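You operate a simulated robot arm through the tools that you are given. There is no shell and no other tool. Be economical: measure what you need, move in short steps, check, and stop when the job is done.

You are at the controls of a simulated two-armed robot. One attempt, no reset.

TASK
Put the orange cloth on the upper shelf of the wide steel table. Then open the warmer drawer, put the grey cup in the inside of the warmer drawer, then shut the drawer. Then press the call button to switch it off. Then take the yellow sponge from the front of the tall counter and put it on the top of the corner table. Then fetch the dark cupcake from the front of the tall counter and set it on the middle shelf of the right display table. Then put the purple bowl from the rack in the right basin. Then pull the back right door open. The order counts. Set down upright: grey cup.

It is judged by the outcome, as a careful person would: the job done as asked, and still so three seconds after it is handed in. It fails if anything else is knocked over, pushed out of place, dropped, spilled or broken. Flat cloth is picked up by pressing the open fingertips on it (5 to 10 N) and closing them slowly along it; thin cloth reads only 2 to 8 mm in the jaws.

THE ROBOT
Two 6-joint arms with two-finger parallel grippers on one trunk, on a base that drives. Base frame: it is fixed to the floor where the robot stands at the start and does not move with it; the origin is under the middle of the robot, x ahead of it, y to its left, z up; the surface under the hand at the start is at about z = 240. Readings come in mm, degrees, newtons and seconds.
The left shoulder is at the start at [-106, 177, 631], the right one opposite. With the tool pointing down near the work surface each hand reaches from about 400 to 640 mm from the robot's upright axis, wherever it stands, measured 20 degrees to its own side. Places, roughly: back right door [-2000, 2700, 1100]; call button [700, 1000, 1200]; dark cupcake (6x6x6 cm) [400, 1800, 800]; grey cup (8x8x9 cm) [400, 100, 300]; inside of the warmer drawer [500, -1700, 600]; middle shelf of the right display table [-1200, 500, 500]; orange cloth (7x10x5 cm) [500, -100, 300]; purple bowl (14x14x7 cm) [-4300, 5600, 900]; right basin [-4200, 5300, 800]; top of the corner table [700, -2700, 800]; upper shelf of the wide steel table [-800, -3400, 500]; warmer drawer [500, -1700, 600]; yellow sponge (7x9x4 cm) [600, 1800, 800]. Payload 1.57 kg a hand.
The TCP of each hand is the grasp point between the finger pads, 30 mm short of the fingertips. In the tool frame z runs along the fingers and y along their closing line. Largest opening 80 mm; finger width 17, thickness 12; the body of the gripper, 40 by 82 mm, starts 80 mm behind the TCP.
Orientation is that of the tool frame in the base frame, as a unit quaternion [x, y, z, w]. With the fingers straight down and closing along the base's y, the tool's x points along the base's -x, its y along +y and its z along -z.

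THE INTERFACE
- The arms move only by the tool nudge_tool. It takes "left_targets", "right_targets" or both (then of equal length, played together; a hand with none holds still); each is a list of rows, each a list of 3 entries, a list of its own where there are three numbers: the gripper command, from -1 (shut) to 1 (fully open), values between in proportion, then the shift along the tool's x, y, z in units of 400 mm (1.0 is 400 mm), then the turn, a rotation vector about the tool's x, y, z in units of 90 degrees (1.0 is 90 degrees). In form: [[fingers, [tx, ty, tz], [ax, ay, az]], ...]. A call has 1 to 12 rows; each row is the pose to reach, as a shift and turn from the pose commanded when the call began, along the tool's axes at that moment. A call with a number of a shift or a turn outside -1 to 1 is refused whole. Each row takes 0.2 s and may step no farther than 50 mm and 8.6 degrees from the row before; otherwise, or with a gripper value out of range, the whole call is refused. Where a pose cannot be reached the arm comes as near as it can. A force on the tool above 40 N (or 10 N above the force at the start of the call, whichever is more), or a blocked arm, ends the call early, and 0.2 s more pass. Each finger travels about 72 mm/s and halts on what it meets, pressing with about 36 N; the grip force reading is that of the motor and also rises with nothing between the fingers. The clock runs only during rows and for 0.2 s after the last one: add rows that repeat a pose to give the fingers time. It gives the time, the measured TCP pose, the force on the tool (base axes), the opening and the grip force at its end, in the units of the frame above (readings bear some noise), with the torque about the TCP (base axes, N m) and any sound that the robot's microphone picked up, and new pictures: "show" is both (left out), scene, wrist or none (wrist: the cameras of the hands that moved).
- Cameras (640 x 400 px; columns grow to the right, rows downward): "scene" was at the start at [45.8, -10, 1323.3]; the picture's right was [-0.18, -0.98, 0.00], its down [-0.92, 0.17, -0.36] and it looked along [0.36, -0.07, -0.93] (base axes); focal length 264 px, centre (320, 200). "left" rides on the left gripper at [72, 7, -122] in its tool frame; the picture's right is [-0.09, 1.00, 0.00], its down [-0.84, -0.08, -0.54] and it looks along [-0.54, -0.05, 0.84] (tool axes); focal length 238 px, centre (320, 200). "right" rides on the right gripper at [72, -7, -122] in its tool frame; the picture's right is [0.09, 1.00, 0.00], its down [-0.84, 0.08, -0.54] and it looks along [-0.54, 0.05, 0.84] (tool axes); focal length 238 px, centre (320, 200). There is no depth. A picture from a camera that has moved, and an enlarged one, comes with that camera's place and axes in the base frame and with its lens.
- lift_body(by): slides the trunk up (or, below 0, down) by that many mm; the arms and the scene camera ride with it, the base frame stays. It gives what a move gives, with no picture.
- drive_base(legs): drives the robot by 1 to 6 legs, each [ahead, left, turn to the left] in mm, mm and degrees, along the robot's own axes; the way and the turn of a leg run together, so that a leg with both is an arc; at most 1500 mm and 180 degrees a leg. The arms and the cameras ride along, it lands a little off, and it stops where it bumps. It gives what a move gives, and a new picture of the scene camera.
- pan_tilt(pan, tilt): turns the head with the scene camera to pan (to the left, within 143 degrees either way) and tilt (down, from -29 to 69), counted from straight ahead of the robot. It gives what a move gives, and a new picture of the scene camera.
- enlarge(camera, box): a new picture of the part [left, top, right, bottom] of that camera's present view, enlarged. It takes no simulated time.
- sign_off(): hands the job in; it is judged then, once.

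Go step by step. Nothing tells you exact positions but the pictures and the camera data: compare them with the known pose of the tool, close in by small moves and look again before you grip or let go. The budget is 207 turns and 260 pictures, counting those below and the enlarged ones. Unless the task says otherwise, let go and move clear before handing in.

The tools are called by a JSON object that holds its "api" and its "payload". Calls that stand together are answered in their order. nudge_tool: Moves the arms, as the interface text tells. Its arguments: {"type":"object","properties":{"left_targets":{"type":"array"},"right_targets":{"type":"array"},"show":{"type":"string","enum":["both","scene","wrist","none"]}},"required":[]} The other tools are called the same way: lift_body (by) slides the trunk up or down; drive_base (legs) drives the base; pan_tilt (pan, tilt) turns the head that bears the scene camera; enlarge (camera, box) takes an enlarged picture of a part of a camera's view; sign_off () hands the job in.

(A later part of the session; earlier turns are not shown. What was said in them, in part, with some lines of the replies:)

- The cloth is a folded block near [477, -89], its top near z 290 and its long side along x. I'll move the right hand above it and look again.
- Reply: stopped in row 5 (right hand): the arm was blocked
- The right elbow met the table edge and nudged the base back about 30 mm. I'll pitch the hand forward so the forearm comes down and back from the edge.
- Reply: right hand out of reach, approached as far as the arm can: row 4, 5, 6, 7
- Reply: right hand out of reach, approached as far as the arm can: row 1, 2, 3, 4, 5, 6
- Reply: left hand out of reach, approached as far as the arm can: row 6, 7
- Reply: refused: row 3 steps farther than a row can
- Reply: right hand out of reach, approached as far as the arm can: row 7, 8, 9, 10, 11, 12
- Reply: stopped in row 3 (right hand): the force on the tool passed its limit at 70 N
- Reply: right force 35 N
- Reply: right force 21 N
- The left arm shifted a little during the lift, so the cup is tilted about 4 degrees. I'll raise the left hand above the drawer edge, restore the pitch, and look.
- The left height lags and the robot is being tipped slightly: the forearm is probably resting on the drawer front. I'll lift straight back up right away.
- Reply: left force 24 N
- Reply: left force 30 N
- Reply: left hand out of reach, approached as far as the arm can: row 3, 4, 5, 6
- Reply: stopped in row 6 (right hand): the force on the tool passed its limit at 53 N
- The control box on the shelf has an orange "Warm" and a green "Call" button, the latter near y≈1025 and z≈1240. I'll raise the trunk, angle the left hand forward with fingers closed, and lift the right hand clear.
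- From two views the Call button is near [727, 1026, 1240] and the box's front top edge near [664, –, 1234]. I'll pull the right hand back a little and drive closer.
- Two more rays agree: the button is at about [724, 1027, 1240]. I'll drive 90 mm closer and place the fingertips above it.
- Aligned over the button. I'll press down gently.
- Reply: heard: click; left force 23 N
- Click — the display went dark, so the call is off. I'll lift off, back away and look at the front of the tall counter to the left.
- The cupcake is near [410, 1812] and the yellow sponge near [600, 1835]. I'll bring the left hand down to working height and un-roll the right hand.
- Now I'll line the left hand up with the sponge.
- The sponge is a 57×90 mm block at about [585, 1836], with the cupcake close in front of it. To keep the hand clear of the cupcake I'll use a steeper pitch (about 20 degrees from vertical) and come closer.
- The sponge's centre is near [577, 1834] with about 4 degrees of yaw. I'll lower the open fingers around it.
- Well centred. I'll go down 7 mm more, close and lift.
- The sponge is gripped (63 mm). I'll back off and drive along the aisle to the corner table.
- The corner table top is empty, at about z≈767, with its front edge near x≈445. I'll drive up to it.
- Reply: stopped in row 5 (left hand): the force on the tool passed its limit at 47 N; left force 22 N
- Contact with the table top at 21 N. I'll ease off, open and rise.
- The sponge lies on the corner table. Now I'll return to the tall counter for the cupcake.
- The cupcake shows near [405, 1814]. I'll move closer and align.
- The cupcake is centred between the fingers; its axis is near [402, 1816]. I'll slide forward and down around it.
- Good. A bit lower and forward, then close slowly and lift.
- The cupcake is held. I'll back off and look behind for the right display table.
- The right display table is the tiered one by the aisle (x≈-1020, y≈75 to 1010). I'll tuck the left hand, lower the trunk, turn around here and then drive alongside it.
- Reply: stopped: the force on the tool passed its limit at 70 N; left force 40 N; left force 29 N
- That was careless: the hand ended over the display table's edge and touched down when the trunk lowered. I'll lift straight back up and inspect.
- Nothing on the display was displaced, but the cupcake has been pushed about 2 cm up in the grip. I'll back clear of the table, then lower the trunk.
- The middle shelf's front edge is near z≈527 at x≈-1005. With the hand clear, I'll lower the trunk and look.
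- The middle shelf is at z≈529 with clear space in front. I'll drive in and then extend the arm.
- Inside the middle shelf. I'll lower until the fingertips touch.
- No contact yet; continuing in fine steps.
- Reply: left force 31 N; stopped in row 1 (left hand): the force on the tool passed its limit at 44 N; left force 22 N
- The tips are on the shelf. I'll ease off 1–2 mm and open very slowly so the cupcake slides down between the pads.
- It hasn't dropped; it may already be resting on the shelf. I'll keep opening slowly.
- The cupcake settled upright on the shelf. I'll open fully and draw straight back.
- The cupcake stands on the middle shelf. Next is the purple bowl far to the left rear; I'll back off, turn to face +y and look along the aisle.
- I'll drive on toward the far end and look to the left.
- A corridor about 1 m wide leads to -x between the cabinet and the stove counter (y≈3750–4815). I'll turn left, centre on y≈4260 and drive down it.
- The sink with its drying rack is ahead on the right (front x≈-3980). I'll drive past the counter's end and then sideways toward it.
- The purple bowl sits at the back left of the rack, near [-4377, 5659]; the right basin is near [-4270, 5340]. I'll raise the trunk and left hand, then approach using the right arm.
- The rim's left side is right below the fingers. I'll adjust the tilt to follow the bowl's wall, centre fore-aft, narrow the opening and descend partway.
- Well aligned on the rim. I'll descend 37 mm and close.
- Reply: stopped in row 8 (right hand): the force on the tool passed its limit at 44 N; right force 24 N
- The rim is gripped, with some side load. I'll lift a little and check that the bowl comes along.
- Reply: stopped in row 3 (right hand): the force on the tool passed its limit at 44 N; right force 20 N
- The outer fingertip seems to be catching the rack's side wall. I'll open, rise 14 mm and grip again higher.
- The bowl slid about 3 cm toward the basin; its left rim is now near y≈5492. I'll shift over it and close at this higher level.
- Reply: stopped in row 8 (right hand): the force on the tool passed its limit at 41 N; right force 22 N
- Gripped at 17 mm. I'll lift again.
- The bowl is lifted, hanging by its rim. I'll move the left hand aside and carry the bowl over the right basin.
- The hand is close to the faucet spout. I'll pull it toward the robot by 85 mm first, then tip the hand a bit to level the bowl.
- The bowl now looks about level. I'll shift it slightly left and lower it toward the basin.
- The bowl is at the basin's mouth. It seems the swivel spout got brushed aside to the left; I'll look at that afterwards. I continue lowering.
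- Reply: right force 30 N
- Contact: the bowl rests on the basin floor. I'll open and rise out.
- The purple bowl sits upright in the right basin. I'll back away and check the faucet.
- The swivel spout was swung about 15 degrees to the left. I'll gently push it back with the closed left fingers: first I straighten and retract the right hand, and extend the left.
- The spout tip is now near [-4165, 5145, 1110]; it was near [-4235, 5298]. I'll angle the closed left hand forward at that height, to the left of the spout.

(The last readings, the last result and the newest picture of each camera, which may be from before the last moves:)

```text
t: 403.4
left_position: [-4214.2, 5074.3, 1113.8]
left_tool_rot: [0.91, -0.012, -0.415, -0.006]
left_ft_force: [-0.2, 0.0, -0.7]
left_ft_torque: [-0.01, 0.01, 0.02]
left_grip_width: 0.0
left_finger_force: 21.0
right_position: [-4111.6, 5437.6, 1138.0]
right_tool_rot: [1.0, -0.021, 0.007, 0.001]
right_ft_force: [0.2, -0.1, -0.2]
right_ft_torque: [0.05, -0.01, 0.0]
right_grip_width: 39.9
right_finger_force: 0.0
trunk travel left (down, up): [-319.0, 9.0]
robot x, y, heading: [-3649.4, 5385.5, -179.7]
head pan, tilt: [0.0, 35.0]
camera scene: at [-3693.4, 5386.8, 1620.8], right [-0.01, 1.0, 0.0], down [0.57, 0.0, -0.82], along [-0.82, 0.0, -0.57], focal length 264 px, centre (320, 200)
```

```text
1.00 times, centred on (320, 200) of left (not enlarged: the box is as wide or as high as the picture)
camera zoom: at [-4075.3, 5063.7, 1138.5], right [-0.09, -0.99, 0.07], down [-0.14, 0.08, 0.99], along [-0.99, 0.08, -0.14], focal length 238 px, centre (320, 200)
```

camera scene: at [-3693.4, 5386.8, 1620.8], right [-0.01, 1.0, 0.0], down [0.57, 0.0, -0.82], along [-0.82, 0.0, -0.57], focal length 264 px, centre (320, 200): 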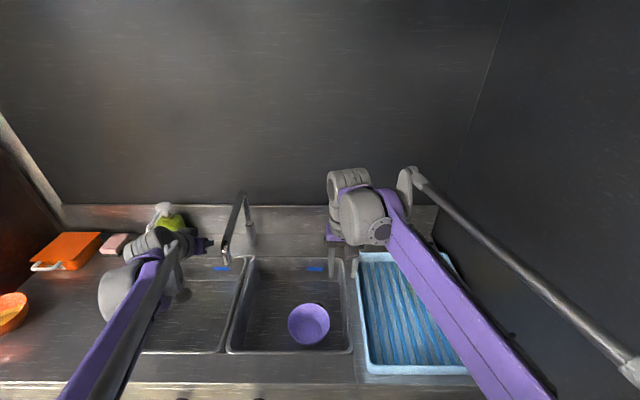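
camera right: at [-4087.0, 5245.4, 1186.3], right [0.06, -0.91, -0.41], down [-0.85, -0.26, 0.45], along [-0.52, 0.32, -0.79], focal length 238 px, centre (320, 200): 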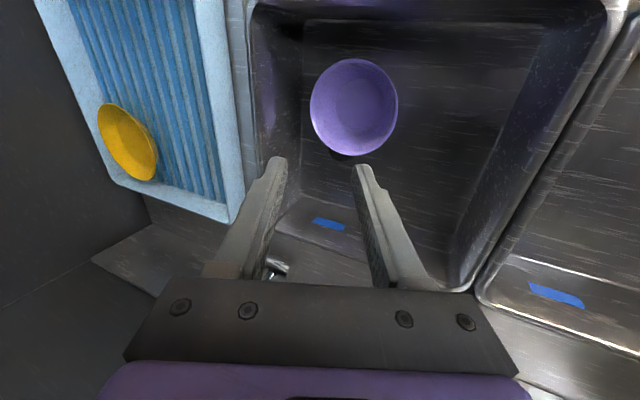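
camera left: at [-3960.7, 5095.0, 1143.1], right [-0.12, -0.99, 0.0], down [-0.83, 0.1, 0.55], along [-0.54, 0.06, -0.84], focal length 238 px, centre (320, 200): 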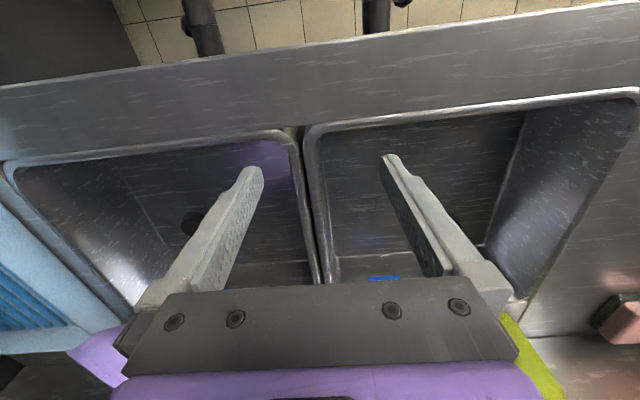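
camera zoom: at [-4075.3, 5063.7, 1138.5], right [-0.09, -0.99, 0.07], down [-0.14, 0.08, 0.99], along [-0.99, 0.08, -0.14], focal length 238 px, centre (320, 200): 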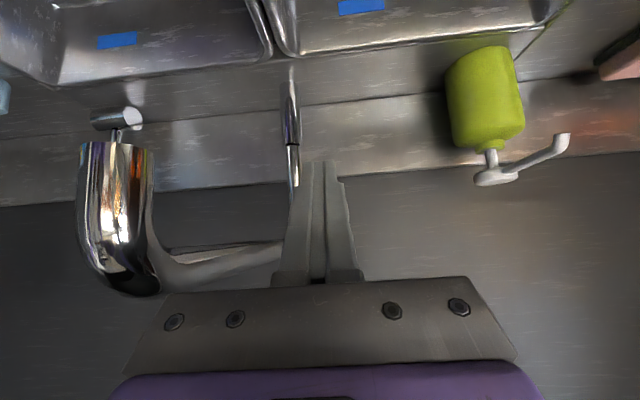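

I have the spout geometry now: the stem is at [-4391, 5131] and the tip at [-4156, 5148]. I'll sweep the finger gently toward +y against its arch.

{"api": "nudge_tool", "payload": {"left_targets": [[-1, [-0.118, 0, -0.017], [0, 0, 0]], [-1, [-0.118, -0.08, -0.017], [0, 0, 0]], [-1, [-0.125, -0.14, -0.009], [0, 0, 0]], [-1, [-0.138, -0.2, 0.006], [0, 0, 0]], [-1, [-0.15, -0.26, 0.019], [0, 0, 0]], [-1, [-0.16, -0.32, 0.03], [0, 0, 0]], [-1, [-0.167, -0.37, 0.039], [0, 0, 0]], [-1, [-0.167, -0.37, 0.039], [0, 0, 0]]], "show": "both"}}

```text
t: 405.2
left_position: [-4267.7, 5222.2, 1156.0]
left_tool_rot: [0.91, -0.011, -0.415, -0.006]
left_ft_force: [-0.2, -1.0, 0.2]
left_ft_torque: [0.02, -0.01, 0.02]
left_grip_width: 0.0
left_finger_force: 21.2
right_position: [-4111.5, 5437.5, 1138.4]
right_tool_rot: [1.0, -0.021, 0.006, 0.0]
right_ft_force: [0.9, 0.4, -0.6]
right_ft_torque: [0.01, 0.03, -0.01]
right_grip_width: 39.8
right_finger_force: 0.0
trunk travel left (down, up): [-319.0, 9.0]
robot x, y, heading: [-3652.6, 5383.8, -179.8]
head pan, tilt: [0.0, 35.0]
camera scene: at [-3693.8, 5386.6, 1621.0], right [-0.01, 1.0, 0.0], down [0.57, 0.0, -0.82], along [-0.82, 0.0, -0.57], focal length 264 px, centre (320, 200)
camera left: at [-4127.8, 5211.5, 1179.3], right [-0.09, -0.99, 0.07], down [-0.14, 0.08, 0.99], along [-0.99, 0.08, -0.14], focal length 238 px, centre (320, 200)
```

scene: 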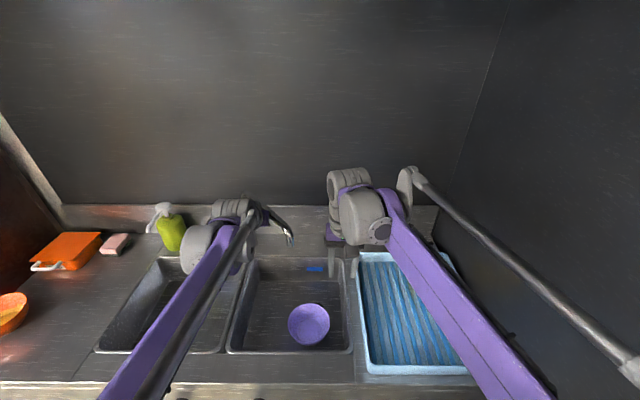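
left: 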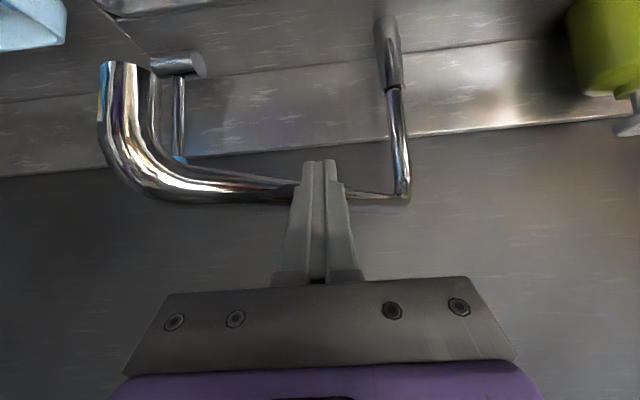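

The spout is back where it was. I'll retreat the left hand, leave the sink and go look at the rear of the display cabinet.

{"api": "nudge_tool", "payload": {"left_targets": [[-1, [0, 0.1, 0], [0, 0, 0]], [-1, [0.04, 0.18, -0.04], [0, 0, 0]], [-1, [0.1, 0.22, -0.11], [0, 0, 0]], [-1, [0.16, 0.22, -0.18], [0, 0, 0]], [-1, [0.16, 0.22, -0.18], [0, 0, 0]]], "show": "none"}}

{"api": "drive_base", "payload": {"legs": [[-300, 0, 0], [0, 1150, 0], [0, 0, 150]]}}

{"api": "pan_tilt", "payload": {"pan": 0, "tilt": 20}}

```text
t: 406.4
left_position: [-4174.0, 5133.7, 1151.9]
left_tool_rot: [0.91, -0.012, -0.413, -0.006]
left_ft_force: [0.0, -0.1, 0.4]
left_ft_torque: [0.02, 0.02, -0.04]
left_grip_width: 0.0
left_finger_force: 21.2
right_position: [-4113.1, 5436.0, 1139.2]
right_tool_rot: [1.0, -0.022, 0.006, 0.001]
right_ft_force: [0.7, -0.1, -0.2]
right_ft_torque: [-0.01, -0.01, 0.01]
right_grip_width: 40.0
right_finger_force: 0.1
trunk travel left (down, up): [-319.0, 9.0]
robot x, y, heading: [-3649.4, 5384.2, -179.8]
head pan, tilt: [0.0, 35.0]
```

```text
t: 424.6
left_position: [-2768.9, 4174.4, 1152.9]
left_tool_rot: [0.254, 0.874, -0.116, 0.399]
left_ft_force: [0.0, -0.1, 0.5]
left_ft_torque: [-0.03, -0.01, -0.01]
left_grip_width: 0.0
left_finger_force: 21.7
right_position: [-2978.0, 3946.5, 1140.0]
right_tool_rot: [0.287, 0.958, 0.002, -0.005]
right_ft_force: [0.2, 0.0, 0.3]
right_ft_torque: [-0.01, 0.03, 0.01]
right_grip_width: 40.0
right_finger_force: 0.0
trunk travel left (down, up): [-319.0, 9.0]
robot x, y, heading: [-3343.0, 4228.7, -30.5]
head pan, tilt: [0.0, 35.0]
camera scene: at [-3307.2, 4203.7, 1621.0], right [-0.51, -0.86, 0.0], down [-0.49, 0.29, -0.82], along [0.7, -0.42, -0.57], focal length 264 px, centre (320, 200)
```

scene: 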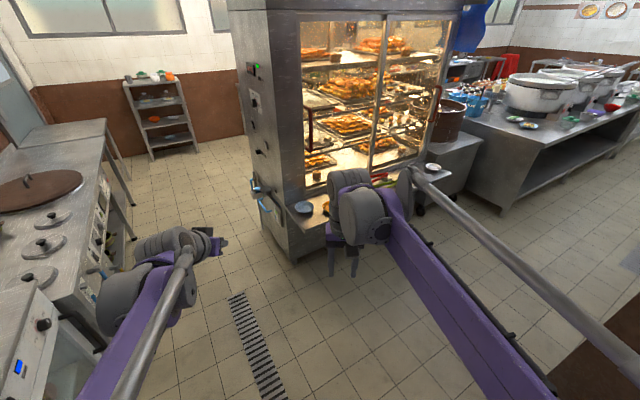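

```text
t: 425.4
left_position: [-2768.0, 4174.2, 1154.6]
left_tool_rot: [0.254, 0.874, -0.116, 0.398]
left_ft_force: [-0.3, -0.7, -0.2]
left_ft_torque: [0.0, -0.01, 0.01]
left_grip_width: 0.2
left_finger_force: 22.0
right_position: [-2977.5, 3945.4, 1139.1]
right_tool_rot: [0.287, 0.958, 0.002, -0.006]
right_ft_force: [0.6, -0.3, 0.6]
right_ft_torque: [-0.02, 0.06, 0.02]
right_grip_width: 39.9
right_finger_force: 0.1
trunk travel left (down, up): [-319.0, 9.0]
robot x, y, heading: [-3345.5, 4228.5, -30.3]
head pan, tilt: [0.0, 20.0]
camera scene: at [-3302.9, 4201.1, 1644.7], right [-0.51, -0.86, 0.0], down [-0.29, 0.17, -0.94], along [0.81, -0.48, -0.34], focal length 264 px, centre (320, 200)
```

scene: 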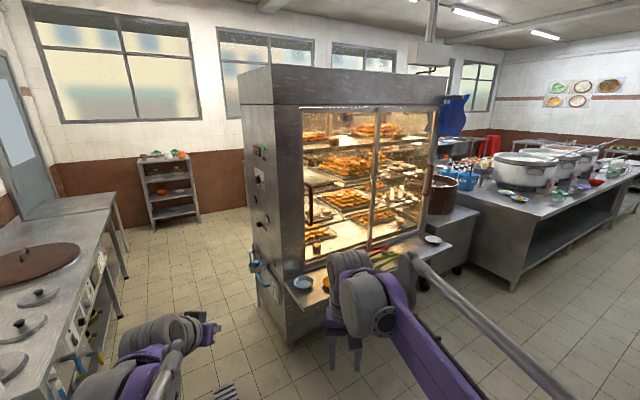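

I can see the two glass rear doors. I'll enlarge to study the right one and its handle.

{"api": "enlarge", "payload": {"camera": "scene", "box": [270, 90, 470, 300]}}

{"api": "pan_tilt", "payload": {"pan": -10, "tilt": 30}}

```text
1.90 times, centred on (370, 195) of scene
camera zoom: at [-3302.9, 4201.1, 1644.7], right [-0.51, -0.86, 0.0], down [-0.29, 0.17, -0.94], along [0.81, -0.48, -0.34], focal length 503 px, centre (225, 210)
```

zoom: 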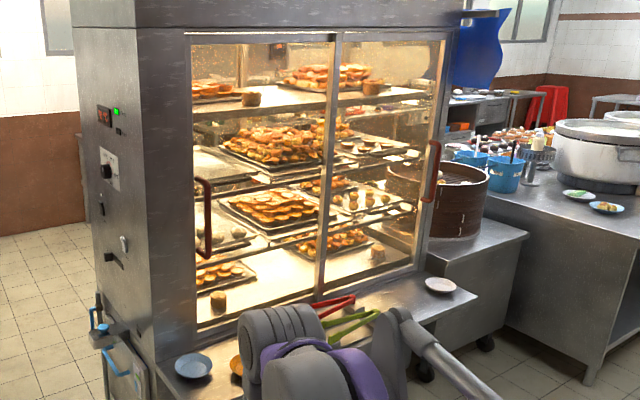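

```text
t: 426.1
left_position: [-2768.3, 4173.7, 1154.3]
left_tool_rot: [0.253, 0.874, -0.116, 0.399]
left_ft_force: [0.2, 0.1, 0.5]
left_ft_torque: [-0.04, -0.05, -0.01]
left_grip_width: 0.2
left_finger_force: 21.3
right_position: [-2977.0, 3945.7, 1139.3]
right_tool_rot: [0.288, 0.958, 0.003, -0.004]
right_ft_force: [0.0, 0.1, 0.2]
right_ft_torque: [0.04, -0.01, 0.04]
right_grip_width: 40.0
right_finger_force: 0.0
trunk travel left (down, up): [-319.0, 9.0]
robot x, y, heading: [-3348.2, 4226.0, -30.5]
head pan, tilt: [-10.0, 30.0]
camera scene: at [-3314.4, 4189.7, 1628.8], right [-0.65, -0.76, 0.0], down [-0.38, 0.33, -0.87], along [0.66, -0.56, -0.5], focal length 264 px, centre (320, 200)
```

scene: 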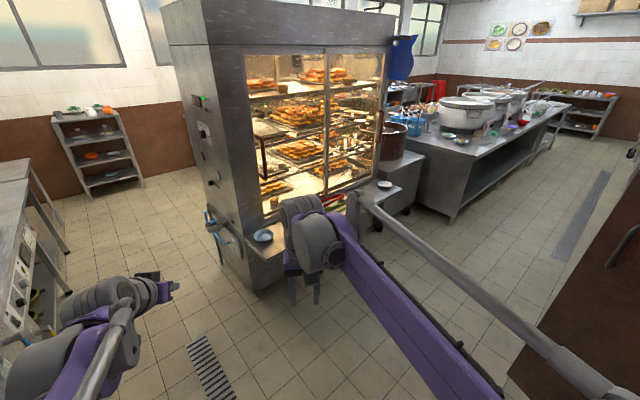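

The right rear door's handle is on its outer (right) edge near [-2050, 2497, 1111], above a ledge with dishes and tongs. I'll square up to the cabinet and move along it for a close view, keeping clear of the open wardrobe door behind.

{"api": "drive_base", "payload": {"legs": [[0, 0, 30.4], [380, 0, 0], [0, -1000, 0]]}}

{"api": "pan_tilt", "payload": {"pan": -30, "tilt": 30}}

```text
t: 438.8
left_position: [-2450.7, 3455.5, 1153.8]
left_tool_rot: [0.022, 0.91, -0.011, 0.415]
left_ft_force: [0.5, 0.3, -0.5]
left_ft_torque: [0.0, -0.03, -0.02]
left_grip_width: 0.2
left_finger_force: 21.6
right_position: [-2522.1, 3154.2, 1139.6]
right_tool_rot: [0.032, 0.999, 0.001, -0.006]
right_ft_force: [-0.2, -0.1, -0.8]
right_ft_torque: [-0.01, 0.01, -0.02]
right_grip_width: 40.1
right_finger_force: 0.0
trunk travel left (down, up): [-319.0, 9.0]
robot x, y, heading: [-2979.7, 3212.3, -0.9]
head pan, tilt: [-10.0, 30.0]
camera scene: at [-2933.9, 3197.6, 1628.7], right [-0.19, -0.98, 0.0], down [-0.49, 0.09, -0.87], along [0.85, -0.16, -0.5], focal length 264 px, centre (320, 200)
```

scene: 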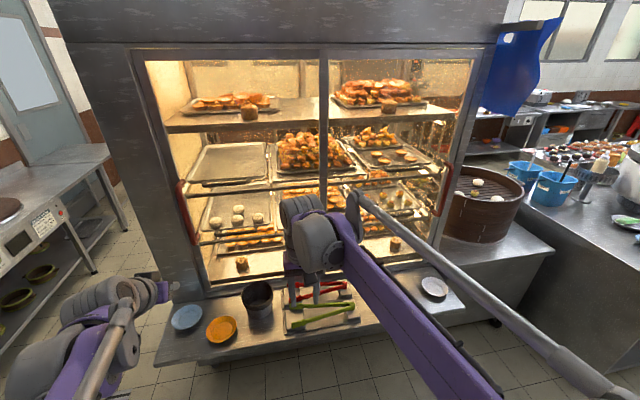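

```text
t: 439.6
left_position: [-2453.0, 3455.3, 1154.3]
left_tool_rot: [0.021, 0.91, -0.01, 0.415]
left_ft_force: [-0.5, 0.4, 0.3]
left_ft_torque: [-0.02, 0.03, -0.01]
left_grip_width: 0.1
left_finger_force: 21.2
right_position: [-2521.2, 3153.5, 1137.8]
right_tool_rot: [0.031, 0.999, 0.0, -0.005]
right_ft_force: [0.5, 0.2, -0.3]
right_ft_torque: [-0.01, 0.04, 0.0]
right_grip_width: 39.9
right_finger_force: 0.0
trunk travel left (down, up): [-319.0, 9.0]
robot x, y, heading: [-2978.5, 3215.2, -0.6]
head pan, tilt: [-30.0, 30.0]
camera scene: at [-2945.1, 3168.3, 1628.7], right [-0.51, -0.86, 0.0], down [-0.43, 0.26, -0.87], along [0.74, -0.44, -0.5], focal length 264 px, centre (320, 200)
```

scene: 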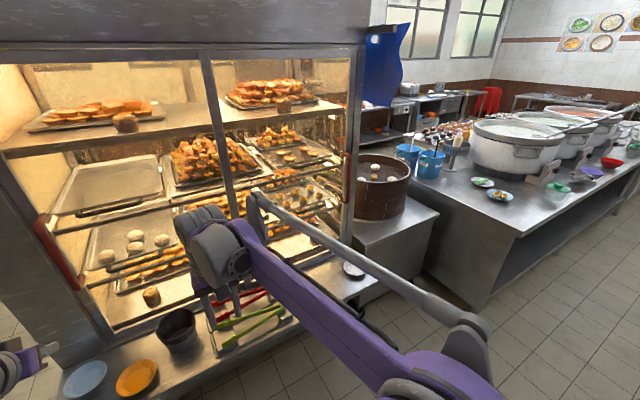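

The handle triangulates to about [-2013, 2447, 1085]. I'll move in front of it, fold the left hand back, and level the right hand.

{"api": "drive_base", "payload": {"legs": [[0, -650, 0.7]]}}

{"api": "nudge_tool", "payload": {"left_targets": [[-1, [0.03, 0, -0.04], [0, 0.09, 0]], [-1, [0.07, 0, -0.09], [0, 0.18, 0]], [-1, [0.11, 0, -0.14], [0, 0.27, 0]], [-1, [0.15, 0, -0.18], [0, 0.36, 0]], [-1, [0.19, 0, -0.22], [0, 0.45, 0]], [-1, [0.22, 0, -0.25], [0, 0.54, 0]], [-1, [0.22, 0, -0.25], [0, 0.54, 0]], [-1, [0.22, 0, -0.25], [0, 0.54, 0]], [-1, [0.22, 0, -0.25], [0, 0.54, 0]], [-1, [0.22, 0, -0.25], [0, 0.54, 0]], [-1, [0.22, 0, -0.25], [0, 0.54, 0]], [-1, [0.22, 0, -0.25], [0, 0.54, 0]]], "right_targets": [[1, [-0.04, 0, 0.01], [0, -0.09, 0]], [1, [-0.08, -0.02, 0.02], [0, -0.18, 0]], [1, [-0.12, -0.04, 0.04], [0, -0.27, 0]], [1, [-0.16, -0.06, 0.06], [0, -0.36, 0]], [1, [-0.2, -0.08, 0.08], [0, -0.45, 0]], [1, [-0.24, -0.1, 0.1], [0, -0.54, 0]], [1, [-0.28, -0.1, 0.12], [0, -0.63, 0]], [1, [-0.32, -0.1, 0.12], [0, -0.72, 0]], [1, [-0.36, -0.1, 0.12], [0, -0.81, 0]], [1, [-0.38, -0.1, 0.12], [0, -0.9, 0]], [1, [-0.4, -0.1, 0.12], [0, -0.98, 0]], [1, [-0.4, -0.1, 0.12], [0, -0.98, 0]]], "show": "both"}}

```text
t: 445.7
left_position: [-2461.9, 2817.5, 1153.8]
left_tool_rot: [0.016, 0.91, -0.008, 0.415]
left_ft_force: [0.1, 0.5, -0.6]
left_ft_torque: [0.04, -0.02, 0.02]
left_grip_width: 0.0
left_finger_force: 21.3
right_position: [-2526.8, 2513.5, 1139.5]
right_tool_rot: [0.024, 1.0, 0.001, -0.006]
right_ft_force: [1.4, -0.1, 0.4]
right_ft_torque: [-0.01, 0.0, 0.0]
right_grip_width: 40.1
right_finger_force: 0.1
trunk travel left (down, up): [-319.0, 9.0]
robot x, y, heading: [-2988.5, 2568.7, -0.0]
head pan, tilt: [-30.0, 30.0]
camera scene: at [-2950.1, 2521.9, 1628.8], right [-0.5, -0.87, 0.0], down [-0.43, 0.25, -0.87], along [0.75, -0.43, -0.5], focal length 264 px, centre (320, 200)
```

scene: 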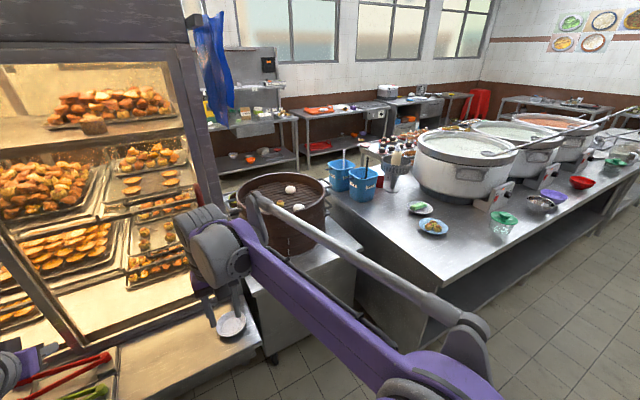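

```text
t: 448.3
left_position: [-2596.7, 2821.5, 1152.1]
left_tool_rot: [0.017, 1.0, -0.001, 0.003]
left_ft_force: [0.6, 0.1, 0.2]
left_ft_torque: [-0.02, -0.03, -0.01]
left_grip_width: 0.0
left_finger_force: 21.2
right_position: [-2368.7, 2466.0, 1087.9]
right_tool_rot: [0.018, 0.722, -0.015, 0.692]
right_ft_force: [0.5, 0.2, -1.3]
right_ft_torque: [-0.03, -0.01, -0.01]
right_grip_width: 80.1
right_finger_force: 0.0
trunk travel left (down, up): [-319.0, 9.0]
robot x, y, heading: [-2985.1, 2566.4, -0.3]
head pan, tilt: [-30.0, 30.0]
camera scene: at [-2950.5, 2521.9, 1628.8], right [-0.5, -0.87, 0.0], down [-0.43, 0.25, -0.87], along [0.75, -0.43, -0.5], focal length 264 px, centre (320, 200)
camera right: at [-2493.8, 2465.2, 1020.6], right [0.04, 0.99, -0.09], down [-0.5, 0.1, 0.86], along [0.86, 0.01, 0.5], focal length 238 px, centre (320, 200)
camera left: at [-2668.4, 2830.7, 1273.2], right [0.13, 0.99, 0.0], down [0.83, -0.1, 0.55], along [0.54, -0.07, -0.84], focal length 238 px, centre (320, 200)
```

scene: 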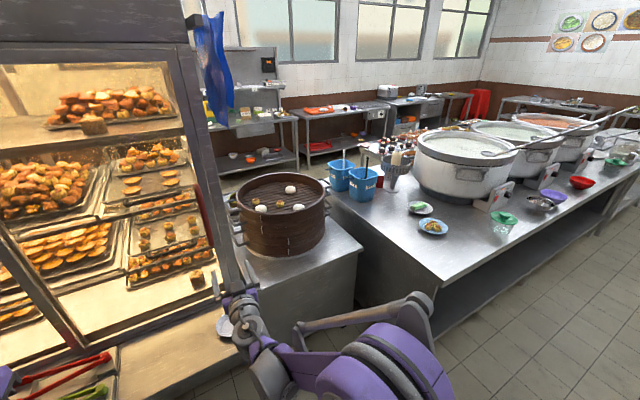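
right: 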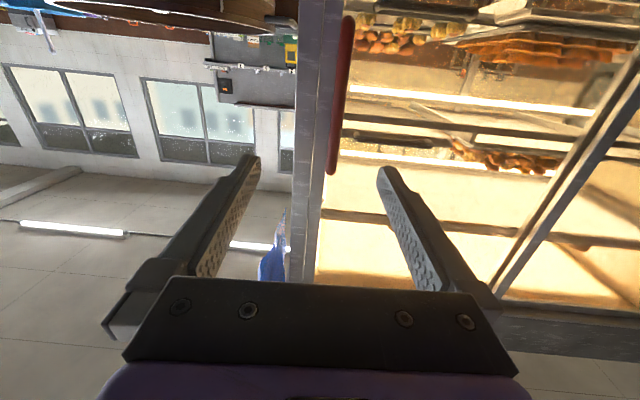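
left: 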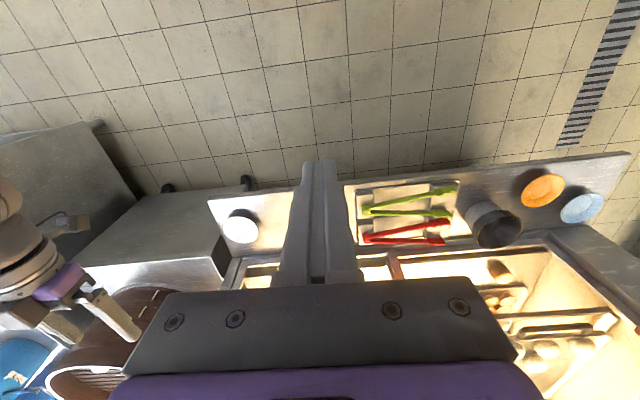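

The handle is a vertical bar at y≈2488, z from 955 to 1236. I'll drive forward to just in front of it.

{"api": "drive_base", "payload": {"legs": [[255, 20, 0]]}}

{"api": "enlarge", "payload": {"camera": "right", "box": [0, 0, 640, 400]}}

```text
t: 450.2
left_position: [-2337.3, 2839.5, 1152.3]
left_tool_rot: [0.018, 1.0, -0.001, 0.004]
left_ft_force: [0.5, -0.1, -0.2]
left_ft_torque: [0.0, 0.0, 0.0]
left_grip_width: 0.0
left_finger_force: 21.5
right_position: [-2111.8, 2481.7, 1087.0]
right_tool_rot: [0.019, 0.722, -0.017, 0.691]
right_ft_force: [0.0, 0.3, 0.0]
right_ft_torque: [0.02, -0.03, 0.01]
right_grip_width: 79.8
right_finger_force: 0.0
trunk travel left (down, up): [-319.0, 9.0]
robot x, y, heading: [-2726.6, 2585.6, -0.3]
head pan, tilt: [-30.0, 30.0]
camera scene: at [-2692.7, 2540.6, 1628.6], right [-0.5, -0.86, 0.0], down [-0.43, 0.25, -0.87], along [0.75, -0.44, -0.5], focal length 264 px, centre (320, 200)
```

scene: 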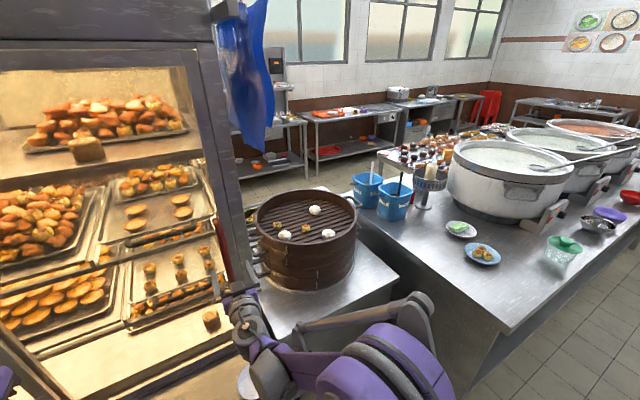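

```text
1.00 times, centred on (320, 200) of right (not enlarged: the box is as wide or as high as the picture)
camera zoom: at [-2236.5, 2482.3, 1020.5], right [0.05, 0.99, -0.09], down [-0.5, 0.1, 0.86], along [0.86, 0.0, 0.5], focal length 238 px, centre (320, 200)
```

zoom: 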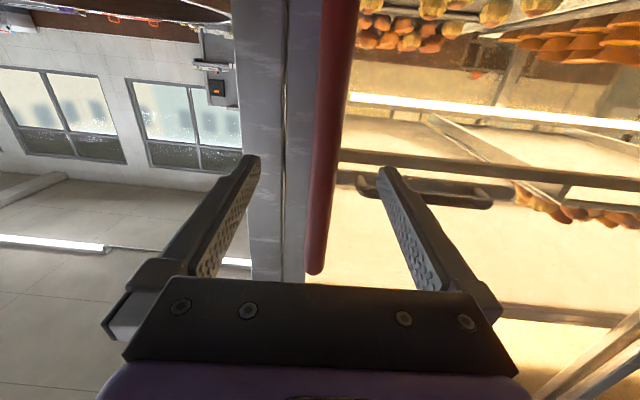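

The handle bar is at x≈-2057, y≈2486. I'll advance 48 mm and close on it.

{"api": "nudge_tool", "payload": {"right_targets": [[1, [0, 0.015, 0.06], [0, 0, 0]], [1, [0, 0.02, 0.12], [0, 0, 0]], [1, [0, 0.02, 0.12], [0, 0, 0]], [0.4, [0, 0.02, 0.12], [0, 0, 0]], [-0.3, [0, 0.02, 0.12], [0, 0, 0]], [-1, [0, 0.02, 0.12], [0, 0, 0]], [-1, [0, 0.02, 0.12], [0, 0, 0]]], "show": "both"}}

```text
t: 451.8
left_position: [-2337.2, 2837.5, 1152.8]
left_tool_rot: [0.019, 1.0, 0.0, 0.003]
left_ft_force: [-0.7, 0.4, 1.0]
left_ft_torque: [-0.01, 0.01, 0.01]
left_grip_width: 0.2
left_finger_force: 21.6
right_position: [-2061.8, 2485.1, 1086.9]
right_tool_rot: [0.022, 0.722, -0.019, 0.691]
right_ft_force: [-0.3, -8.5, -1.5]
right_ft_torque: [-0.14, 0.05, -0.16]
right_grip_width: 21.8
right_finger_force: 34.9
trunk travel left (down, up): [-319.0, 9.0]
robot x, y, heading: [-2727.3, 2586.3, -0.1]
head pan, tilt: [-30.0, 30.0]
camera scene: at [-2692.2, 2539.0, 1628.7], right [-0.5, -0.86, 0.0], down [-0.43, 0.25, -0.87], along [0.75, -0.44, -0.5], focal length 264 px, centre (320, 200)
camera right: at [-2187.6, 2486.4, 1018.6], right [0.05, 0.99, -0.09], down [-0.5, 0.1, 0.86], along [0.86, 0.0, 0.5], focal length 238 px, centre (320, 200)
```

scene: 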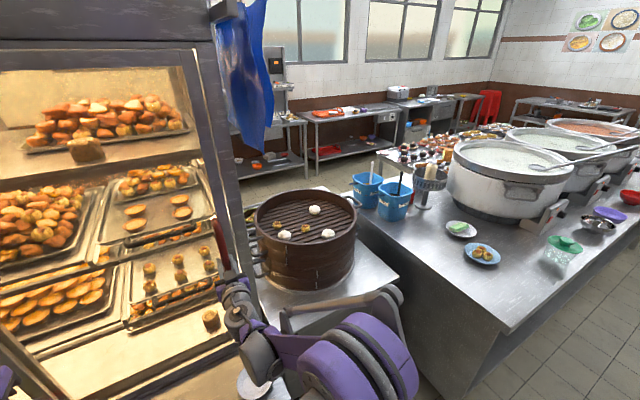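
right: 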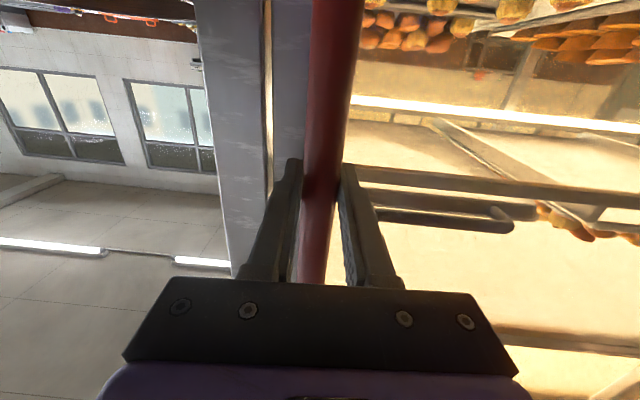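

The handle is gripped. I'll pull gently toward the robot and watch the force.

{"api": "nudge_tool", "payload": {"right_targets": [[-1, [0, 0, -0.02], [0, 0, 0]], [-1, [0, 0, -0.04], [0, 0, 0]], [-1, [0, 0.002, -0.07], [0, 0, 0]], [-1, [0, 0.005, -0.1], [0, 0, 0]], [-1, [0, 0.005, -0.1], [0, 0, 0]]], "show": "both"}}

```text
t: 453.0
left_position: [-2338.2, 2838.6, 1151.5]
left_tool_rot: [0.018, 1.0, -0.001, 0.002]
left_ft_force: [-0.7, 0.1, 0.6]
left_ft_torque: [0.01, 0.0, 0.02]
left_grip_width: 0.0
left_finger_force: 21.0
right_position: [-2104.2, 2493.8, 1086.4]
right_tool_rot: [0.019, 0.722, -0.017, 0.691]
right_ft_force: [-0.2, 0.1, 0.5]
right_ft_torque: [0.0, -0.01, -0.01]
right_grip_width: 0.1
right_finger_force: 21.6
trunk travel left (down, up): [-319.0, 9.0]
robot x, y, heading: [-2728.4, 2588.4, -0.4]
head pan, tilt: [-30.0, 30.0]
camera scene: at [-2692.8, 2541.0, 1628.5], right [-0.5, -0.86, 0.0], down [-0.43, 0.25, -0.87], along [0.75, -0.44, -0.5], focal length 264 px, centre (320, 200)
camera right: at [-2229.4, 2493.0, 1019.2], right [0.05, 0.99, -0.09], down [-0.5, 0.1, 0.86], along [0.86, 0.0, 0.5], focal length 238 px, centre (320, 200)
```

scene: 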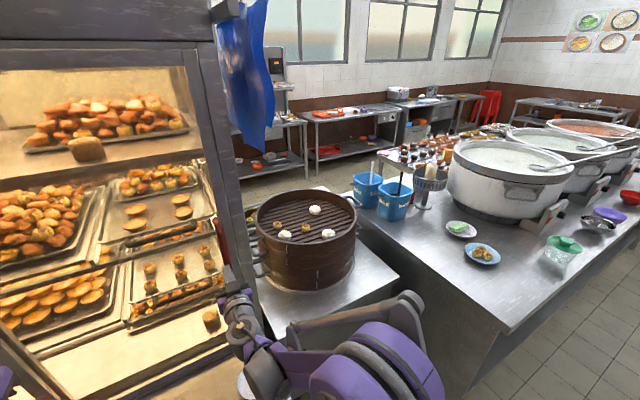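
right: 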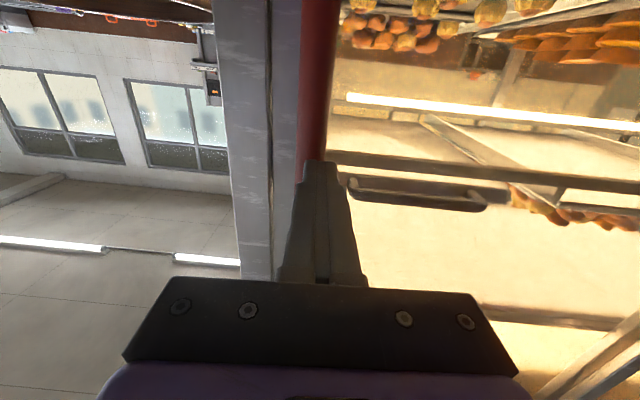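

The fingers slipped off the bar. I'll grip again a little deeper and pull with finer steps.

{"api": "nudge_tool", "payload": {"right_targets": [[1, [0, -0.015, 0], [0, 0, 0]], [1, [0, -0.015, 0], [0, 0, 0]], [1, [0, -0.015, 0.06], [0, 0, 0]], [1, [0, -0.015, 0.12], [0, 0, 0]], [1, [0, -0.015, 0.145], [0, 0, 0]], [1, [0, -0.015, 0.145], [0, 0, 0]], [0.3, [0, -0.015, 0.145], [0, 0, 0]], [-0.4, [0, -0.015, 0.145], [0, 0, 0]], [-1, [0, -0.015, 0.145], [0, 0, 0]], [-1, [0, -0.015, 0.145], [0, 0, 0]]], "show": "wrist"}}

{"api": "nudge_tool", "payload": {"right_targets": [[-1, [0, 0, -0.008], [0, 0, 0]], [-1, [0, 0, -0.016], [0, 0, 0]], [-1, [0, 0, -0.024], [0, 0, 0]], [-1, [0, 0, -0.024], [0, 0, 0]]], "show": "wrist"}}

```text
t: 454.5
left_position: [-2338.5, 2839.0, 1153.1]
left_tool_rot: [0.018, 1.0, -0.001, 0.003]
left_ft_force: [-0.2, 0.5, -0.2]
left_ft_torque: [0.02, 0.02, 0.0]
left_grip_width: 0.1
left_finger_force: 21.4
right_position: [-2047.7, 2485.9, 1085.2]
right_tool_rot: [0.017, 0.721, -0.015, 0.692]
right_ft_force: [-22.3, 5.4, -9.6]
right_ft_torque: [-0.13, 0.13, 0.05]
right_grip_width: 62.1
right_finger_force: 6.2
trunk travel left (down, up): [-319.0, 9.0]
robot x, y, heading: [-2729.4, 2588.0, -0.2]
head pan, tilt: [-30.0, 30.0]
stopped in row 7 (right hand): the force on the tool passed its limit at 48 N (the readings are from after the stop); the commanded pose is now the measured one
camera right: at [-2173.6, 2485.5, 1017.6], right [0.04, 0.99, -0.09], down [-0.5, 0.1, 0.86], along [0.86, 0.01, 0.5], focal length 238 px, centre (320, 200)
```

right: 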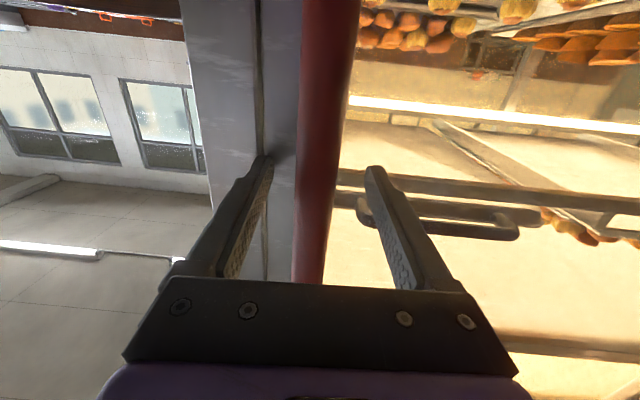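

```text
t: 455.5
left_position: [-2335.5, 2838.9, 1152.0]
left_tool_rot: [0.018, 1.0, -0.001, 0.003]
left_ft_force: [-0.2, 0.3, 0.7]
left_ft_torque: [-0.01, 0.0, 0.05]
left_grip_width: 0.0
left_finger_force: 21.5
right_position: [-2052.3, 2484.1, 1084.1]
right_tool_rot: [0.018, 0.723, -0.016, 0.691]
right_ft_force: [30.6, -6.0, 15.1]
right_ft_torque: [-0.08, 0.13, 0.05]
right_grip_width: 21.8
right_finger_force: 34.9
trunk travel left (down, up): [-319.0, 9.0]
robot x, y, heading: [-2726.2, 2583.9, -0.2]
head pan, tilt: [-30.0, 30.0]
camera right: at [-2177.0, 2484.0, 1016.4], right [0.05, 0.99, -0.09], down [-0.5, 0.1, 0.86], along [0.87, 0.01, 0.5], focal length 238 px, centre (320, 200)
```

right: 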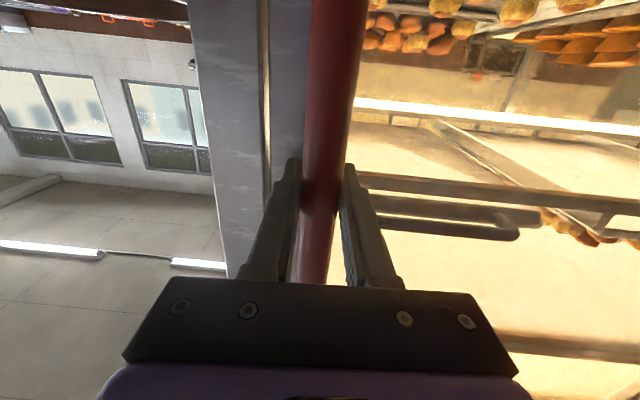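

Pulling meets about 30 N of resistance. While gripped, I'll test whether it slides sideways (toward the middle) instead.

{"api": "nudge_tool", "payload": {"right_targets": [[-1, [0, 0, 0.01], [0, 0, 0]], [-1, [0, 0.01, 0.012], [0, 0, 0]], [-1, [0, 0.025, 0.012], [0, 0, 0]], [-1, [0, 0.04, 0.012], [0, 0, 0]], [-1, [0, 0.04, 0.012], [0, 0, 0]]], "show": "wrist"}}

```text
t: 456.7
left_position: [-2339.9, 2838.3, 1153.0]
left_tool_rot: [0.019, 1.0, -0.001, 0.004]
left_ft_force: [0.8, 0.4, -0.2]
left_ft_torque: [-0.01, -0.01, 0.01]
left_grip_width: 0.1
left_finger_force: 21.4
right_position: [-2052.3, 2502.2, 1083.4]
right_tool_rot: [0.018, 0.722, -0.016, 0.691]
right_ft_force: [-19.0, 2.3, -15.9]
right_ft_torque: [0.0, -0.13, 0.04]
right_grip_width: 21.7
right_finger_force: 35.5
trunk travel left (down, up): [-319.0, 9.0]
robot x, y, heading: [-2728.0, 2585.5, -0.4]
head pan, tilt: [-30.0, 30.0]
camera right: at [-2177.1, 2502.2, 1016.1], right [0.04, 1.0, -0.09], down [-0.5, 0.1, 0.86], along [0.86, 0.01, 0.5], focal length 238 px, centre (320, 200)
```

right: 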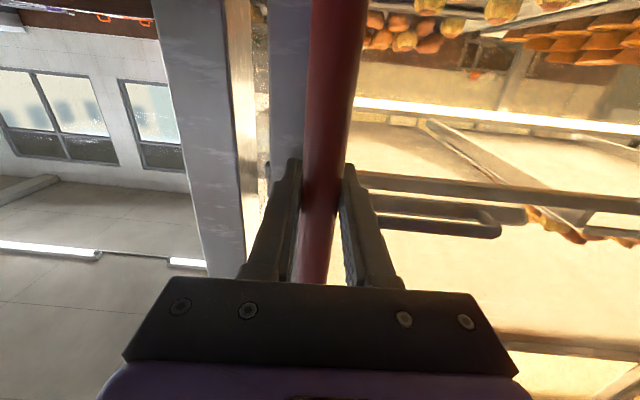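

It slides freely: this is a sliding door. I'll relax the push and draw it open by moving sideways with the base.

{"api": "nudge_tool", "payload": {"right_targets": [[-1, [0, 0, -0.008], [0, 0, 0]], [-1, [0, 0.08, -0.008], [0, 0, 0]], [-1, [0, 0.16, -0.008], [0, 0, 0]], [-1, [0, 0.24, -0.008], [0, 0, 0]], [-1, [0, 0.24, -0.008], [0, 0, 0]]], "show": "none"}}

{"api": "drive_base", "payload": {"legs": [[0, 160, 0]]}}

```text
t: 457.9
left_position: [-2341.0, 2839.3, 1152.4]
left_tool_rot: [0.019, 1.0, 0.0, 0.004]
left_ft_force: [0.5, -1.6, 0.9]
left_ft_torque: [0.03, -0.01, 0.02]
left_grip_width: 0.0
left_finger_force: 21.2
right_position: [-2049.6, 2598.7, 1083.7]
right_tool_rot: [0.019, 0.722, -0.017, 0.691]
right_ft_force: [-29.0, 3.0, -16.7]
right_ft_torque: [-0.12, 0.02, -0.01]
right_grip_width: 21.5
right_finger_force: 34.6
trunk travel left (down, up): [-319.0, 9.0]
robot x, y, heading: [-2726.8, 2584.0, -0.1]
head pan, tilt: [-30.0, 30.0]
```

```text
t: 460.0
left_position: [-2339.8, 3000.7, 1153.2]
left_tool_rot: [0.018, 1.0, -0.001, 0.004]
left_ft_force: [-0.6, -0.5, -0.4]
left_ft_torque: [-0.03, 0.0, 0.01]
left_grip_width: 0.1
left_finger_force: 20.9
right_position: [-2050.6, 2759.0, 1085.7]
right_tool_rot: [0.019, 0.722, -0.017, 0.692]
right_ft_force: [-30.1, -0.6, -13.0]
right_ft_torque: [0.0, -0.1, 0.04]
right_grip_width: 21.5
right_finger_force: 34.8
trunk travel left (down, up): [-319.0, 9.0]
robot x, y, heading: [-2725.6, 2751.3, -0.3]
head pan, tilt: [-30.0, 30.0]
camera scene: at [-2696.0, 2702.8, 1628.8], right [-0.5, -0.86, 0.0], down [-0.43, 0.25, -0.87], along [0.75, -0.44, -0.5], focal length 264 px, centre (320, 200)
```

scene: 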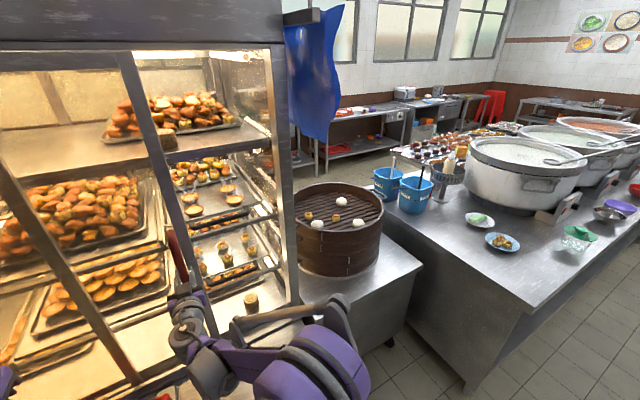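

Half open. I'll ease the push and continue.

{"api": "nudge_tool", "payload": {"right_targets": [[-1, [0, 0, -0.014], [0, 0, 0]], [-1, [0, 0, -0.014], [0, 0, 0]]], "show": "none"}}

{"api": "drive_base", "payload": {"legs": [[0, 170, 0]]}}

```text
t: 460.6
left_position: [-2335.1, 3001.4, 1154.0]
left_tool_rot: [0.018, 1.0, -0.001, 0.002]
left_ft_force: [-0.1, 1.1, 0.6]
left_ft_torque: [0.0, -0.02, -0.04]
left_grip_width: 0.0
left_finger_force: 21.3
right_position: [-2050.2, 2758.9, 1083.9]
right_tool_rot: [0.018, 0.722, -0.018, 0.692]
right_ft_force: [25.9, 1.6, 22.3]
right_ft_torque: [0.0, 0.22, -0.03]
right_grip_width: 21.7
right_finger_force: 35.0
trunk travel left (down, up): [-319.0, 9.0]
robot x, y, heading: [-2726.3, 2750.1, -0.3]
head pan, tilt: [-30.0, 30.0]
```

```text
t: 462.7
left_position: [-2336.1, 3170.2, 1153.2]
left_tool_rot: [0.018, 1.0, 0.001, 0.002]
left_ft_force: [0.1, -0.6, 0.1]
left_ft_torque: [-0.02, 0.0, 0.0]
left_grip_width: 0.1
left_finger_force: 20.9
right_position: [-2051.9, 2930.3, 1083.4]
right_tool_rot: [0.018, 0.722, -0.016, 0.691]
right_ft_force: [18.2, 0.1, 20.2]
right_ft_torque: [0.09, 0.22, 0.14]
right_grip_width: 21.8
right_finger_force: 34.9
trunk travel left (down, up): [-319.0, 9.0]
robot x, y, heading: [-2725.8, 2921.4, -0.2]
head pan, tilt: [-30.0, 30.0]
camera scene: at [-2690.1, 2872.3, 1628.7], right [-0.5, -0.86, 0.0], down [-0.43, 0.25, -0.87], along [0.75, -0.44, -0.5], focal length 264 px, centre (320, 200)
```

scene: 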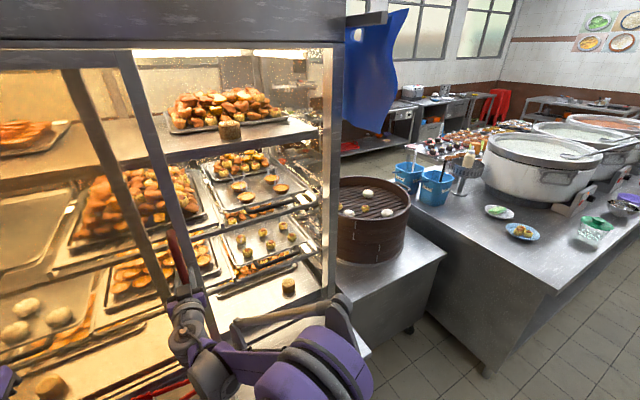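

Nearly fully open. I'll take up the last bit with the arm until it stops.

{"api": "nudge_tool", "payload": {"right_targets": [[-1, [0, 0.04, 0.006], [0, 0, 0]], [-1, [0, 0.08, 0.006], [0, 0, 0]], [-1, [0, 0.12, 0.006], [0, 0, 0]], [-1, [0, 0.16, 0.006], [0, 0, 0]], [-1, [0, 0.2, 0.006], [0, 0, 0]]], "show": "wrist"}}

```text
t: 463.3
left_position: [-2337.6, 3170.2, 1152.4]
left_tool_rot: [0.019, 1.0, -0.001, 0.003]
left_ft_force: [0.4, 0.4, -0.2]
left_ft_torque: [-0.03, 0.02, -0.03]
left_grip_width: 0.2
left_finger_force: 21.2
right_position: [-2050.7, 2943.1, 1081.7]
right_tool_rot: [0.027, 0.721, -0.025, 0.692]
right_ft_force: [-13.9, -11.3, 2.1]
right_ft_torque: [0.06, 0.48, 0.25]
right_grip_width: 21.7
right_finger_force: 34.7
trunk travel left (down, up): [-319.0, 9.0]
robot x, y, heading: [-2727.1, 2918.3, -0.4]
head pan, tilt: [-30.0, 30.0]
stopped in row 2 (right hand): the force on the tool passed its limit at 46 N (the readings are from after the stop); the commanded pose is now the measured one
camera right: at [-2176.8, 2945.4, 1015.6], right [0.07, 0.99, -0.09], down [-0.5, 0.11, 0.86], along [0.86, -0.01, 0.5], focal length 238 px, centre (320, 200)
```

right: 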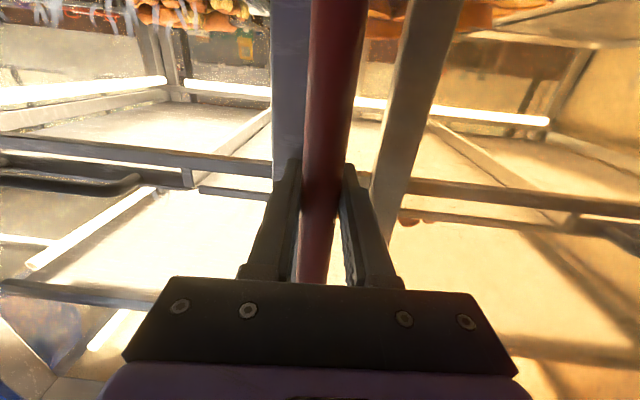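

The door has reached its stop, fully open. I'll release the handle and draw straight back.

{"api": "nudge_tool", "payload": {"right_targets": [[-0.4, [0, 0, 0], [0, 0, 0]], [0.2, [0, 0, 0], [0, 0, 0]], [0.8, [0, 0, 0], [0, 0, 0]], [0.8, [0, 0, 0], [0, 0, 0]], [0.8, [0, 0, -0.06], [0, 0, 0]], [0.8, [0, 0, -0.14], [0, 0, 0]], [0.8, [0, 0, -0.14], [0, 0, 0]]], "show": "none"}}

{"api": "drive_base", "payload": {"legs": [[-200, 0, 0]]}}

{"api": "pan_tilt", "payload": {"pan": -5, "tilt": 32}}

```text
t: 464.9
left_position: [-2336.0, 3170.4, 1152.4]
left_tool_rot: [0.019, 1.0, -0.001, 0.003]
left_ft_force: [-0.4, -0.4, 0.3]
left_ft_torque: [0.0, 0.02, 0.02]
left_grip_width: 0.0
left_finger_force: 21.3
right_position: [-2103.4, 2949.2, 1084.9]
right_tool_rot: [0.025, 0.722, -0.023, 0.691]
right_ft_force: [-0.4, -0.5, 0.6]
right_ft_torque: [0.02, 0.0, 0.01]
right_grip_width: 72.1
right_finger_force: 0.1
trunk travel left (down, up): [-319.0, 9.0]
robot x, y, heading: [-2724.3, 2917.5, -0.2]
head pan, tilt: [-30.0, 30.0]
```

```text
t: 466.5
left_position: [-2537.9, 3169.5, 1152.2]
left_tool_rot: [0.022, 1.0, -0.001, 0.004]
left_ft_force: [0.4, -0.2, -0.2]
left_ft_torque: [-0.02, 0.02, 0.04]
left_grip_width: 0.0
left_finger_force: 20.7
right_position: [-2308.6, 2949.6, 1085.8]
right_tool_rot: [0.027, 0.722, -0.025, 0.691]
right_ft_force: [-0.8, -0.7, 0.1]
right_ft_torque: [-0.01, 0.0, 0.02]
right_grip_width: 72.1
right_finger_force: 0.1
trunk travel left (down, up): [-319.0, 9.0]
robot x, y, heading: [-2926.3, 2920.3, -0.6]
head pan, tilt: [-30.0, 30.0]
camera scene: at [-2893.7, 2873.4, 1629.0], right [-0.51, -0.86, 0.0], down [-0.43, 0.25, -0.87], along [0.75, -0.44, -0.5], focal length 264 px, centre (320, 200)
```

scene: 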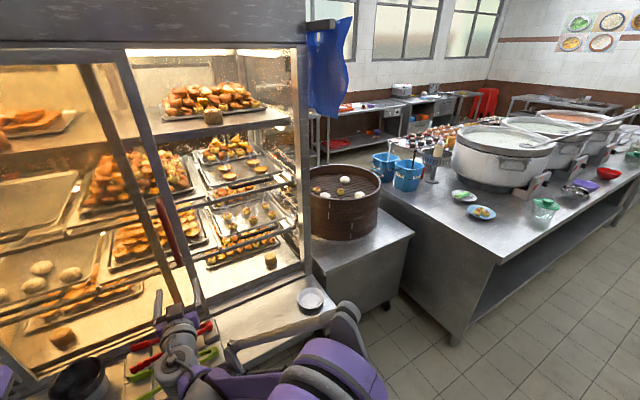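

```text
t: 467.4
left_position: [-2537.4, 3169.3, 1152.9]
left_tool_rot: [0.021, 1.0, -0.001, 0.004]
left_ft_force: [-1.3, -0.8, 0.6]
left_ft_torque: [-0.01, -0.01, -0.03]
left_grip_width: 0.1
left_finger_force: 21.4
right_position: [-2307.1, 2947.7, 1086.2]
right_tool_rot: [0.026, 0.722, -0.024, 0.691]
right_ft_force: [-0.4, 0.3, 0.6]
right_ft_torque: [-0.02, 0.03, 0.02]
right_grip_width: 72.1
right_finger_force: 0.1
trunk travel left (down, up): [-319.0, 9.0]
robot x, y, heading: [-2927.8, 2919.2, -0.9]
head pan, tilt: [-5.0, 32.0]
camera scene: at [-2882.7, 2910.6, 1625.6], right [-0.1, -1.0, 0.0], down [-0.53, 0.05, -0.85], along [0.84, -0.08, -0.53], focal length 264 px, centre (320, 200)
```

scene: 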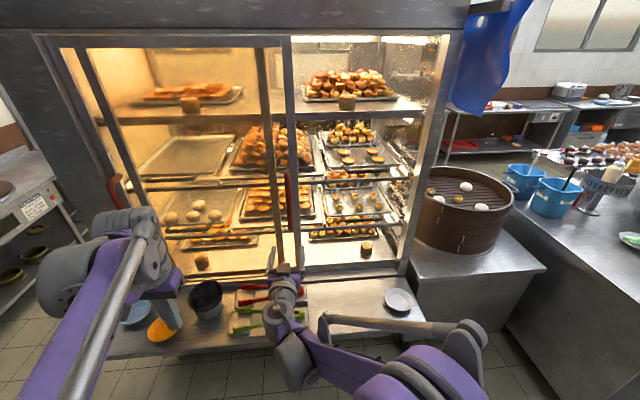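

The right door stands open. I'll check the left door's edge too, to be sure it wasn't dragged along.

{"api": "enlarge", "payload": {"camera": "scene", "box": [20, 20, 340, 300]}}

```text
1.43 times, centred on (180, 160) of scene
camera zoom: at [-2882.7, 2910.6, 1625.6], right [-0.1, -1.0, 0.0], down [-0.53, 0.05, -0.85], along [0.84, -0.08, -0.53], focal length 378 px, centre (520, 257)
```

zoom: 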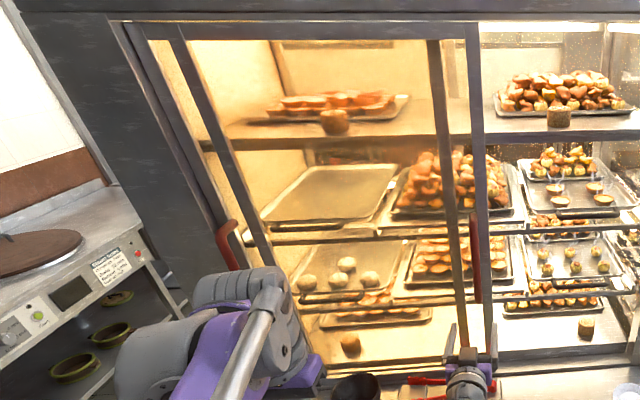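

The left door is in its place (the extra stile is the opened door's trailing edge), and both hands are empty and clear. All steps are done, so I'm handing in.

{"api": "sign_off", "payload": {}}

```text
The job is handed in.
```

I finished every step in the order you gave and handed the job in; the result of the judging hasn't come back.

- **Orange cloth:** it is on the upper shelf of the wide steel table, in the clear space near the front edge.
- **Grey cup:** it was standing upright in the warmer drawer when I let go. I then pushed the drawer shut, and part of the way it rolled on by itself. I couldn't see the cup after that, so I don't know for certain it is still upright.
- **Call button:** it clicked and the display's "1" and green light went out.
- **Yellow sponge:** it is on top of the corner table.
- **Dark cupcake:** it is on the middle shelf of the right display table. Before that I lowered the trunk while the hand was over that table's edge, and the cupcake pressed against it. Nothing on the table moved, but the cupcake slid up in the grip. On release it slid down about a centimetre between the fingers and landed upright.
- **Purple bowl:** it sits upright in the right basin. Reaching there I swung the tap's spout aside, and I pushed it back to about where it was.
- **Back right door:** it turned out to be a sliding door, and I opened it fully to its stop.

Early on, the right elbow also bumped the first table's edge and pushed the robot back about 3 cm. While lowering the cup the first time, the arm also pressed on the open drawer's front. Both times I backed off, and nothing visible moved.
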